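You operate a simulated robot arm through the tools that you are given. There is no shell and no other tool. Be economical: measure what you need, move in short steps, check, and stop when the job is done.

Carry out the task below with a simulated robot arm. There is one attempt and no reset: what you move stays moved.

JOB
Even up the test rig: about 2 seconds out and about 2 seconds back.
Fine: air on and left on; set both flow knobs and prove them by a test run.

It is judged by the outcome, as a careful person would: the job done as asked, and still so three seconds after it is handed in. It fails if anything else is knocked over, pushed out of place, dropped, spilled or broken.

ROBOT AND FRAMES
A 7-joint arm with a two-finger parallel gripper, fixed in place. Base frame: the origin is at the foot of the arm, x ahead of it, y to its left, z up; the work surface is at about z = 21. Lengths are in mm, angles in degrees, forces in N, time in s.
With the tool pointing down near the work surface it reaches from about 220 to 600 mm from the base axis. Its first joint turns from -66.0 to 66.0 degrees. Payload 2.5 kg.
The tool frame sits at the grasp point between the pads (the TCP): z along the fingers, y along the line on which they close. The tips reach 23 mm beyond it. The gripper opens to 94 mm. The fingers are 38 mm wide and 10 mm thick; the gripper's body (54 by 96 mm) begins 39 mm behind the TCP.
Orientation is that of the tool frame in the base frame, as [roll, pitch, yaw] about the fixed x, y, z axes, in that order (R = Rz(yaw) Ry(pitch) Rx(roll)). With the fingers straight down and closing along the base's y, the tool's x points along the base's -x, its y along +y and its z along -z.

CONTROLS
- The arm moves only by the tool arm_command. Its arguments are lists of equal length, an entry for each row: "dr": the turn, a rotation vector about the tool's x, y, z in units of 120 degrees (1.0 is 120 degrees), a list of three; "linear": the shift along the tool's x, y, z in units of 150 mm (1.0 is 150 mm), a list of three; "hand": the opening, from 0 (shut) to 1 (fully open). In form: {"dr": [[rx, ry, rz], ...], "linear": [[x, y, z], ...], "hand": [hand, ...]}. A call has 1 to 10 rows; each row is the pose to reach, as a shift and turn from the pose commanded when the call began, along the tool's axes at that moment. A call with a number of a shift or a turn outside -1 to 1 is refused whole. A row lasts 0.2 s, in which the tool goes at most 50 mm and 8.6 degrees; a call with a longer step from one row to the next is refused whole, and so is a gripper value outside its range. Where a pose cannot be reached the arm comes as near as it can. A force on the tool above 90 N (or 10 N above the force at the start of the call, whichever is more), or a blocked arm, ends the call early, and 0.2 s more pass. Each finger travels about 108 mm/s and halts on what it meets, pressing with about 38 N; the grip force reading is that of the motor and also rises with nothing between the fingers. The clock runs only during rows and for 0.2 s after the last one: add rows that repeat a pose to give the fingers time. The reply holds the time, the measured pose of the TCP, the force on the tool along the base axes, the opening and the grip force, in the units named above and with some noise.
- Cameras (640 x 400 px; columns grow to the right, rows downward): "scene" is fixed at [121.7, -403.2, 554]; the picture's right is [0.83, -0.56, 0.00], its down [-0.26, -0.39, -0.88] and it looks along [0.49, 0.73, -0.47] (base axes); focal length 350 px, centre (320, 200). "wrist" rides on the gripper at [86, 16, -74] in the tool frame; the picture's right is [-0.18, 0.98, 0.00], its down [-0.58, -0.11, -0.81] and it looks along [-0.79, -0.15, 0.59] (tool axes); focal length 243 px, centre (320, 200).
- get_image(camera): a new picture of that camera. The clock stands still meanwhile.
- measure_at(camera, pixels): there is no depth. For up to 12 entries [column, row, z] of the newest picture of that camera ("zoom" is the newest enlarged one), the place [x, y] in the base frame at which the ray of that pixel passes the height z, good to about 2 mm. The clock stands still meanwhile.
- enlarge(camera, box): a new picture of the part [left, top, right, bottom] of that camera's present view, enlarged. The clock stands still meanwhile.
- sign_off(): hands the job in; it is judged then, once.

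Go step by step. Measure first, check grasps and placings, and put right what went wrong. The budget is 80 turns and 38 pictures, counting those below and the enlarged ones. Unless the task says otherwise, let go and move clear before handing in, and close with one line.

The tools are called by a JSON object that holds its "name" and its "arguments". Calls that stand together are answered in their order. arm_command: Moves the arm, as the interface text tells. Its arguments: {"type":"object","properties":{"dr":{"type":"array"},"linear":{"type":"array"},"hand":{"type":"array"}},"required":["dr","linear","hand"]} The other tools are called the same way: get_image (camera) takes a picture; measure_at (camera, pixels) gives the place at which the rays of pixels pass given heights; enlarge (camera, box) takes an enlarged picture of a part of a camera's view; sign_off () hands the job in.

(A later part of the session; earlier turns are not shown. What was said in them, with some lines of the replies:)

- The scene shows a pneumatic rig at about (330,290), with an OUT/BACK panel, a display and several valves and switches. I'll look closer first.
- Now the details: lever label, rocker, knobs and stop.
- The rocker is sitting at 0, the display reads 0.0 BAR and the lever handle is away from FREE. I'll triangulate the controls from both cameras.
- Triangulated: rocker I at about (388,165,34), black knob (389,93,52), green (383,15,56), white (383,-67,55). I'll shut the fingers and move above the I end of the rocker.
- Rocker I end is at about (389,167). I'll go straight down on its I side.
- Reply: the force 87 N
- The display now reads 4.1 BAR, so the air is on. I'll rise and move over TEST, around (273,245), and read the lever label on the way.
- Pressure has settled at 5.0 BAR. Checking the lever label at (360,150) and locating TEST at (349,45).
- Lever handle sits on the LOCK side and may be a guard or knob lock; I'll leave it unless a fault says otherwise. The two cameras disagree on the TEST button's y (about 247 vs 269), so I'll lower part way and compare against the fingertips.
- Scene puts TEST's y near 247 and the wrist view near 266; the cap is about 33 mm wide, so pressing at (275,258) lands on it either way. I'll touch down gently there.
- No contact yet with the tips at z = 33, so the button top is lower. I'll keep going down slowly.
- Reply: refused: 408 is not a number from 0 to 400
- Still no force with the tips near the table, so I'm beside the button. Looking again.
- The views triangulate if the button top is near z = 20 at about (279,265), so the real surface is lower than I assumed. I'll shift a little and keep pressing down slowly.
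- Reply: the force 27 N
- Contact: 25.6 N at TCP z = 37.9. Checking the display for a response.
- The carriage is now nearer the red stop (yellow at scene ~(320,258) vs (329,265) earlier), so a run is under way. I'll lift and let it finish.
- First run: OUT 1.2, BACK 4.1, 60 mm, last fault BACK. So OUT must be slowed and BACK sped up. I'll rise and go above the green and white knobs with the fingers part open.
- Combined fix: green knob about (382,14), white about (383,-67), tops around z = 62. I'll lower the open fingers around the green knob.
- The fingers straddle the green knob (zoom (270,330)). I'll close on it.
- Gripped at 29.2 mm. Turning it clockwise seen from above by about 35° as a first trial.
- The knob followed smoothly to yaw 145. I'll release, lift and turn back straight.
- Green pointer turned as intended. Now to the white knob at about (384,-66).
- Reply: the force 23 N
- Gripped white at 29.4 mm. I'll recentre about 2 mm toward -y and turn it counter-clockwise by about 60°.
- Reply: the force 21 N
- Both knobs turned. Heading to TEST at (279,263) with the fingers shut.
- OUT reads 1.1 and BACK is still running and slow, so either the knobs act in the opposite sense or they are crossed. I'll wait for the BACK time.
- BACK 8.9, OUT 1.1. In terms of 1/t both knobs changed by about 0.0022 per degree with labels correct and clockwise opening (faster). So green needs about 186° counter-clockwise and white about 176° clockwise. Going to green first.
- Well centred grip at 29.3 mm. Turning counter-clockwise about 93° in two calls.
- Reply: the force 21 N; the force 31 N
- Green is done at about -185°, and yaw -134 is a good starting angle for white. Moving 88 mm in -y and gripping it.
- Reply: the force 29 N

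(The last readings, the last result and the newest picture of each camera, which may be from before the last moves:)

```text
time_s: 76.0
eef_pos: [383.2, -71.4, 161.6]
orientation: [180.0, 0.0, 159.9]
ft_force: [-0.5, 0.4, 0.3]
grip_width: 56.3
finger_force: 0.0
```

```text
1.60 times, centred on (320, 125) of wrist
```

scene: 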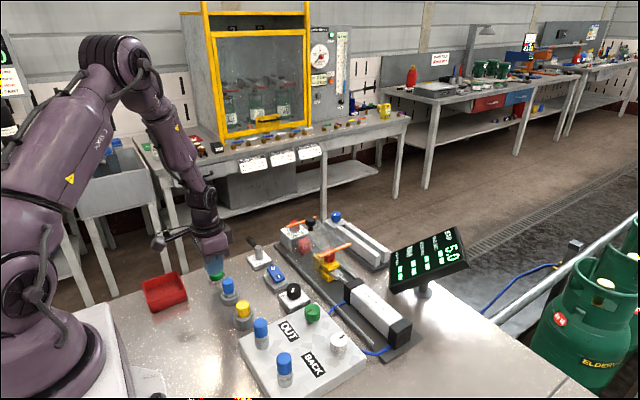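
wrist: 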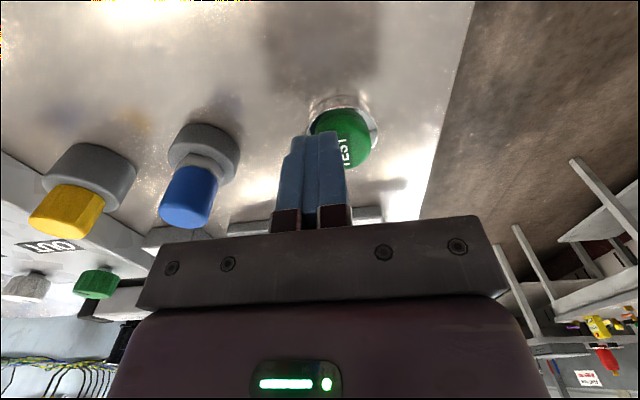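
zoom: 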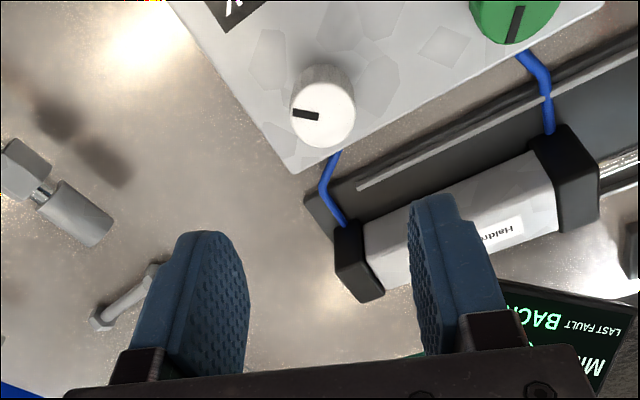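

White pointer has turned. I'll straighten up and travel to TEST for the second run.

{"name": "arm_command", "arguments": {"dr": [[0, 0, -0.05], [0, 0, -0.1], [0, 0, -0.15], [0, 0, -0.168], [0, 0, -0.168]], "linear": [[0.15, 0.193, 0], [0.3, 0.386, 0], [0.45, 0.58, 0], [0.603, 0.773, 0], [0.603, 0.773, 0]], "hand": [0.3, 0, 0, 0, 0]}}

{"name": "arm_command", "arguments": {"dr": [[0, 0, 0], [0, 0, 0], [0, 0, 0], [0, 0, 0], [0, 0, 0]], "linear": [[0.1, 0.25, 0], [0.2, 0.5, 0], [0.3, 0.75, 0], [0.4, 1, 0], [0.4, 1, 0]], "hand": [0, 0, 0, 0, 0]}}

```text
time_s: 77.2
eef_pos: [340.6, 72.1, 160.1]
orientation: [-179.9, 0.0, -179.8]
ft_force: [-0.1, -0.2, 0.0]
grip_width: 0.1
finger_force: 37.9
```

```text
time_s: 78.4
eef_pos: [279.7, 217.8, 162.3]
orientation: [-179.9, 0.0, -179.9]
ft_force: [0.1, 0.0, 0.4]
grip_width: 0.0
finger_force: 37.8
```

{"name": "arm_command", "arguments": {"dr": [[0, 0, 0], [0, 0, 0], [0, 0, 0], [0, 0, 0], [0, 0, 0], [0, 0, 0], [0, 0, 0], [0, 0, 0], [0, 0, 0]], "linear": [[0.01, 0.295, 0], [0.01, 0.295, 0.3], [0.01, 0.295, 0.6], [0.01, 0.295, 0.72], [0.01, 0.295, 0.78], [0.01, 0.295, 0.81], [0.01, 0.295, 0.83], [0.01, 0.295, 0.843], [0.01, 0.295, 0.74]], "hand": [0, 0, 0, 0, 0, 0, 0, 0, 0]}}

{"name": "arm_command", "arguments": {"dr": [[0, 0, 0], [0, 0, 0], [0, 0, 0], [0, 0, 0], [0, 0, 0], [0, 0, 0], [0, 0, 0], [0, 0, 0], [0, 0, 0], [0, 0, 0]], "linear": [[0, 0, -0.2], [0, 0, -0.4], [0, 0, -0.6], [0, 0, -0.75], [0, 0, -0.75], [0, 0, -0.75], [0, 0, -0.75], [0, 0, -0.75], [0, 0, -0.75], [0, 0, -0.75]], "hand": [0, 0, 0, 0, 0, 0, 0, 0, 0, 0]}}

{"name": "arm_command", "arguments": {"dr": [[0, 0, 0], [0, 0, 0], [0, 0, 0], [0, 0, 0], [0, 0, 0], [0, 0, 0], [0, 0, 0], [0, 0, 0], [0, 0, 0], [0, 0, 0]], "linear": [[0, 0, 0], [0, 0, 0], [0, 0, 0], [0, 0, 0], [0, 0, 0], [0, 0, 0], [0, 0, 0], [0, 0, 0], [0, 0, 0], [0, 0, 0]], "hand": [0, 0, 0, 0, 0, 0, 0, 0, 0, 0]}}

{"name": "arm_command", "arguments": {"dr": [[0, 0, 0], [0, 0, 0], [0, 0, 0], [0, 0, 0], [0, 0, 0], [0, 0, 0], [0, 0, 0], [0, 0, 0], [0, 0, 0], [0, 0, 0]], "linear": [[0, 0, 0], [0, 0, 0], [0, 0, 0], [0, 0, 0], [0, 0, 0], [0, 0, 0], [0, 0, 0], [0, 0, 0], [0, 0, 0], [0, 0, 0]], "hand": [0, 0, 0, 0, 0, 0, 0, 0, 0, 0]}}

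{"name": "enlarge", "arguments": {"camera": "scene", "box": [270, 205, 480, 335]}}

```text
time_s: 80.4
eef_pos: [277.0, 263.9, 50.4]
orientation: [-180.0, 0.0, -179.9]
ft_force: [-0.8, 0.0, 0.2]
grip_width: 0.1
finger_force: 38.4
```

```text
time_s: 82.6
eef_pos: [278.8, 262.7, 162.9]
orientation: [180.0, 0.0, -180.0]
ft_force: [0.2, 0.7, -0.8]
grip_width: 0.1
finger_force: 38.0
```

```text
time_s: 84.8
eef_pos: [278.5, 262.8, 164.2]
orientation: [-180.0, 0.0, 179.9]
ft_force: [-0.4, -0.2, 0.9]
grip_width: 0.0
finger_force: 38.1
```

```text
time_s: 87.0
eef_pos: [278.9, 263.5, 162.7]
orientation: [-179.9, 0.0, -179.9]
ft_force: [0.0, -0.1, 0.5]
grip_width: 0.0
finger_force: 38.1
```

```text
3.05 times, centred on (375, 270) of scene
```

zoom: 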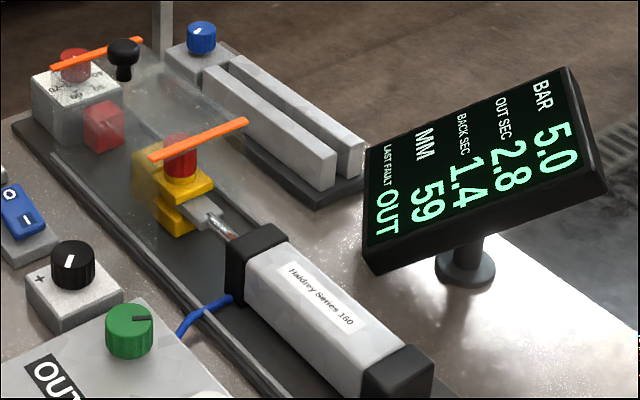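

Now OUT 2.8, BACK 1.4: both directions are confirmed, with overshoot. Interpolating, green needs about +34° clockwise and white about 51° counter-clockwise.

{"name": "arm_command", "arguments": {"dr": [[0, 0, 0], [0, 0, 0], [0, 0, 0], [0, 0, 0], [0, 0, 0]], "linear": [[-0.1, -0.25, 0], [-0.2, -0.5, 0], [-0.3, -0.75, 0], [-0.4, -1, 0], [-0.4, -1, 0]], "hand": [0, 0, 0, 0.3, 0.6]}}

{"name": "arm_command", "arguments": {"dr": [[0, 0, 0], [0, 0, 0], [0, 0, 0], [0, 0, 0]], "linear": [[-0.1, -0.2, 0], [-0.2, -0.4, 0], [-0.3, -0.647, 0], [-0.3, -0.647, 0]], "hand": [0.6, 0.6, 0.6, 0.6]}}

```text
time_s: 88.2
eef_pos: [339.8, 113.6, 161.0]
orientation: [180.0, 0.0, 180.0]
ft_force: [0.1, -0.3, 0.6]
grip_width: 56.3
finger_force: 0.2
```

```text
time_s: 89.2
eef_pos: [382.1, 16.3, 161.2]
orientation: [179.9, 0.0, -180.0]
ft_force: [-0.1, -0.4, -0.3]
grip_width: 56.3
finger_force: 0.0
```

{"name": "arm_command", "arguments": {"dr": [[0, 0, 0], [0, 0, 0], [0, 0, 0], [0, 0, 0], [0, 0, 0], [0, 0, 0], [0, 0, 0]], "linear": [[-0.01, 0, 0.25], [-0.01, 0, 0.45], [-0.01, 0, 0.55], [-0.01, 0, 0.6], [-0.01, 0, 0.6], [-0.01, 0, 0.6], [-0.01, 0, 0.6]], "hand": [0.6, 0.6, 0.6, 0.6, 0.2, 0.2, 0.2]}}

{"name": "arm_command", "arguments": {"dr": [[0, 0, 0.06], [0, 0, 0.12], [0, 0, 0.18], [0, 0, 0.24], [0, 0, 0.283], [0, 0, 0.283], [0, 0, 0.283], [0, 0, 0.283], [0, 0, 0.283], [0, 0, 0.283]], "linear": [[0, 0, 0], [0, 0, 0], [0, 0, 0], [0, 0, 0], [0, 0, 0], [0, 0, 0], [0, 0, 0], [0, 0, 0], [0, 0, -0.25], [0, 0, -0.5]], "hand": [0.2, 0.2, 0.2, 0.2, 0.2, 0.2, 0.6, 0.6, 0.6, 0.6]}}

```text
time_s: 90.8
eef_pos: [382.8, 16.5, 70.8]
orientation: [-179.8, 0.1, 179.8]
ft_force: [-0.2, -18.9, -2.0]
grip_width: 29.3
finger_force: 44.9
```

```text
time_s: 93.0
eef_pos: [382.8, 18.1, 148.2]
orientation: [-179.9, 0.0, 146.1]
ft_force: [0.4, -0.3, 0.3]
grip_width: 56.3
finger_force: 0.0
```

Green turned. Now white, from this yaw (146), counter-clockwise 51°.

{"name": "arm_command", "arguments": {"dr": [[0, 0, 0], [0, 0, 0], [0, 0, 0], [0, 0, 0], [0, 0, 0], [0, 0, 0], [0, 0, 0], [0, 0, 0], [0, 0, 0]], "linear": [[-0.167, -0.244, 0], [-0.335, -0.488, 0], [-0.335, -0.488, 0.2], [-0.335, -0.488, 0.4], [-0.335, -0.488, 0.48], [-0.335, -0.488, 0.517], [-0.335, -0.488, 0.517], [-0.335, -0.488, 0.517], [-0.335, -0.488, 0.517]], "hand": [0.6, 0.6, 0.6, 0.6, 0.6, 0.6, 0.2, 0.2, 0.2]}}

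{"name": "arm_command", "arguments": {"dr": [[0, 0, -0.065], [0, 0, -0.13], [0, 0, -0.195], [0, 0, -0.26], [0, 0, -0.325], [0, 0, -0.39], [0, 0, -0.425], [0, 0, -0.425], [0, 0, -0.425], [0, 0, -0.425]], "linear": [[0, 0, 0], [0, 0, 0], [0, 0, 0], [0, 0, 0], [0, 0, 0], [0, 0, 0], [0, 0, 0], [0, 0, 0], [0, 0, 0], [0, 0, 0]], "hand": [0.2, 0.2, 0.2, 0.2, 0.2, 0.2, 0.2, 0.2, 0.6, 0.6]}}

{"name": "arm_command", "arguments": {"dr": [[0, 0, 0], [0, 0, 0], [0, 0, 0.05], [0, 0, 0.1], [0, 0, 0.142], [0, 0, 0.142]], "linear": [[0, 0, -0.25], [0, 0, -0.5], [0, 0, -0.6], [0, 0, -0.6], [0, 0, -0.6], [0, 0, -0.6]], "hand": [0.6, 0.6, 0.6, 0.3, 0, 0]}}

```text
time_s: 95.0
eef_pos: [385.6, -70.2, 70.5]
orientation: [179.8, 0.1, 146.2]
ft_force: [19.2, 18.4, -14.2]
grip_width: 29.5
finger_force: 45.2
```

```text
time_s: 97.2
eef_pos: [382.8, -74.0, 70.5]
orientation: [180.0, -0.2, -163.0]
ft_force: [0.8, -0.8, -0.1]
grip_width: 56.4
finger_force: 0.1
```

```text
time_s: 98.6
eef_pos: [384.0, -70.9, 159.4]
orientation: [180.0, 0.1, 180.0]
ft_force: [0.0, 0.0, -0.1]
grip_width: 0.1
finger_force: 38.1
```

Both adjusted. Back to TEST.

{"name": "arm_command", "arguments": {"dr": [[0, 0, 0], [0, 0, 0], [0, 0, 0], [0, 0, 0], [0, 0, 0]], "linear": [[0.1, 0.25, 0], [0.2, 0.5, 0], [0.3, 0.75, 0], [0.4, 1, 0], [0.4, 1, 0]], "hand": [0, 0, 0, 0, 0]}}

{"name": "arm_command", "arguments": {"dr": [[0, 0, 0], [0, 0, 0], [0, 0, 0], [0, 0, 0], [0, 0, 0]], "linear": [[0.1, 0.25, 0], [0.2, 0.5, 0], [0.3, 0.75, 0], [0.3, 1, 0], [0.3, 1, 0]], "hand": [0, 0, 0, 0, 0]}}

```text
time_s: 99.8
eef_pos: [325.0, 78.0, 158.7]
orientation: [-180.0, 0.0, -180.0]
ft_force: [-0.1, -0.1, 0.5]
grip_width: 0.0
finger_force: 37.8
```

```text
time_s: 101.0
eef_pos: [279.5, 229.0, 159.4]
orientation: [180.0, 0.0, -180.0]
ft_force: [-0.3, -0.7, -0.7]
grip_width: 0.0
finger_force: 37.4
```

{"name": "arm_command", "arguments": {"dr": [[0, 0, 0], [0, 0, 0], [0, 0, 0], [0, 0, 0], [0, 0, 0], [0, 0, 0], [0, 0, 0], [0, 0, 0], [0, 0, 0]], "linear": [[0.007, 0.227, 0], [0.007, 0.227, 0.3], [0.007, 0.227, 0.6], [0.007, 0.227, 0.7], [0.007, 0.227, 0.76], [0.007, 0.227, 0.79], [0.007, 0.227, 0.81], [0.007, 0.227, 0.82], [0.007, 0.227, 0.72]], "hand": [0, 0, 0, 0, 0, 0, 0, 0, 0]}}

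{"name": "arm_command", "arguments": {"dr": [[0, 0, 0], [0, 0, 0], [0, 0, 0], [0, 0, 0], [0, 0, 0], [0, 0, 0], [0, 0, 0], [0, 0, 0], [0, 0, 0], [0, 0, 0]], "linear": [[0, 0, -0.2], [0, 0, -0.4], [0, 0, -0.6], [0, 0, -0.75], [0, 0, -0.75], [0, 0, -0.75], [0, 0, -0.75], [0, 0, -0.75], [0, 0, -0.75], [0, 0, -0.75]], "hand": [0, 0, 0, 0, 0, 0, 0, 0, 0, 0]}}

{"name": "arm_command", "arguments": {"dr": [[0, 0, 0], [0, 0, 0], [0, 0, 0], [0, 0, 0], [0, 0, 0], [0, 0, 0], [0, 0, 0], [0, 0, 0], [0, 0, 0], [0, 0, 0]], "linear": [[0, 0, 0], [0, 0, 0], [0, 0, 0], [0, 0, 0], [0, 0, 0], [0, 0, 0], [0, 0, 0], [0, 0, 0], [0, 0, 0], [0, 0, 0]], "hand": [0, 0, 0, 0, 0, 0, 0, 0, 0, 0]}}

{"name": "arm_command", "arguments": {"dr": [[0, 0, 0], [0, 0, 0], [0, 0, 0], [0, 0, 0], [0, 0, 0], [0, 0, 0], [0, 0, 0], [0, 0, 0], [0, 0, 0], [0, 0, 0]], "linear": [[0, 0, 0], [0, 0, 0], [0, 0, 0], [0, 0, 0], [0, 0, 0], [0, 0, 0], [0, 0, 0], [0, 0, 0], [0, 0, 0], [0, 0, 0]], "hand": [0, 0, 0, 0, 0, 0, 0, 0, 0, 0]}}

{"name": "enlarge", "arguments": {"camera": "scene", "box": [270, 205, 480, 335]}}

```text
time_s: 103.0
eef_pos: [277.7, 262.4, 51.9]
orientation: [-180.0, -0.1, 179.9]
ft_force: [0.5, 0.3, 0.4]
grip_width: 0.0
finger_force: 38.2
```

```text
time_s: 105.2
eef_pos: [278.2, 261.9, 164.8]
orientation: [-179.9, 0.1, 179.9]
ft_force: [0.2, -0.6, -0.4]
grip_width: 0.1
finger_force: 38.0
```

```text
time_s: 107.4
eef_pos: [277.9, 262.0, 165.6]
orientation: [-179.9, 0.1, 179.9]
ft_force: [0.8, -0.5, 0.6]
grip_width: 0.0
finger_force: 37.7
```

```text
time_s: 109.6
eef_pos: [278.2, 262.3, 164.9]
orientation: [-179.9, -0.1, -179.9]
ft_force: [-0.6, 0.2, 1.1]
grip_width: 0.0
finger_force: 37.7
```

```text
3.05 times, centred on (375, 270) of scene
```

zoom: 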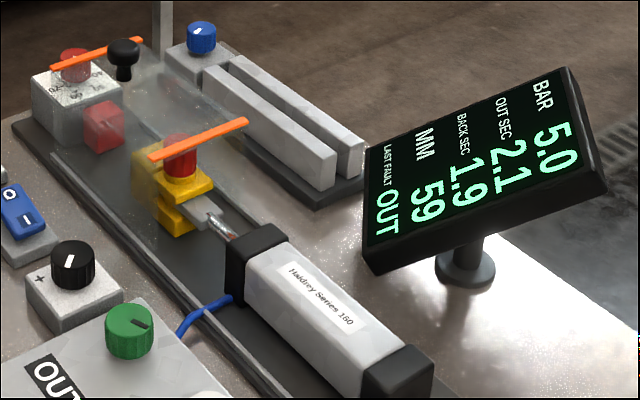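

The final run reads OUT 2.1 s and BACK 1.9 s with air at 5.0 BAR and the carriage home. The rocker is still on I and the arm is clear, so I'm handing in.

{"name": "sign_off", "arguments": {}}

```text
The job is handed in.
```

The rig is evened up: the proving test run read 2.1 s out and 1.9 s back, with the air left on at 5.0 bar; LAST FAULT still shows OUT, as it did after the previous run (2.8 s out), and I can't tell whether it is a leftover from that run.
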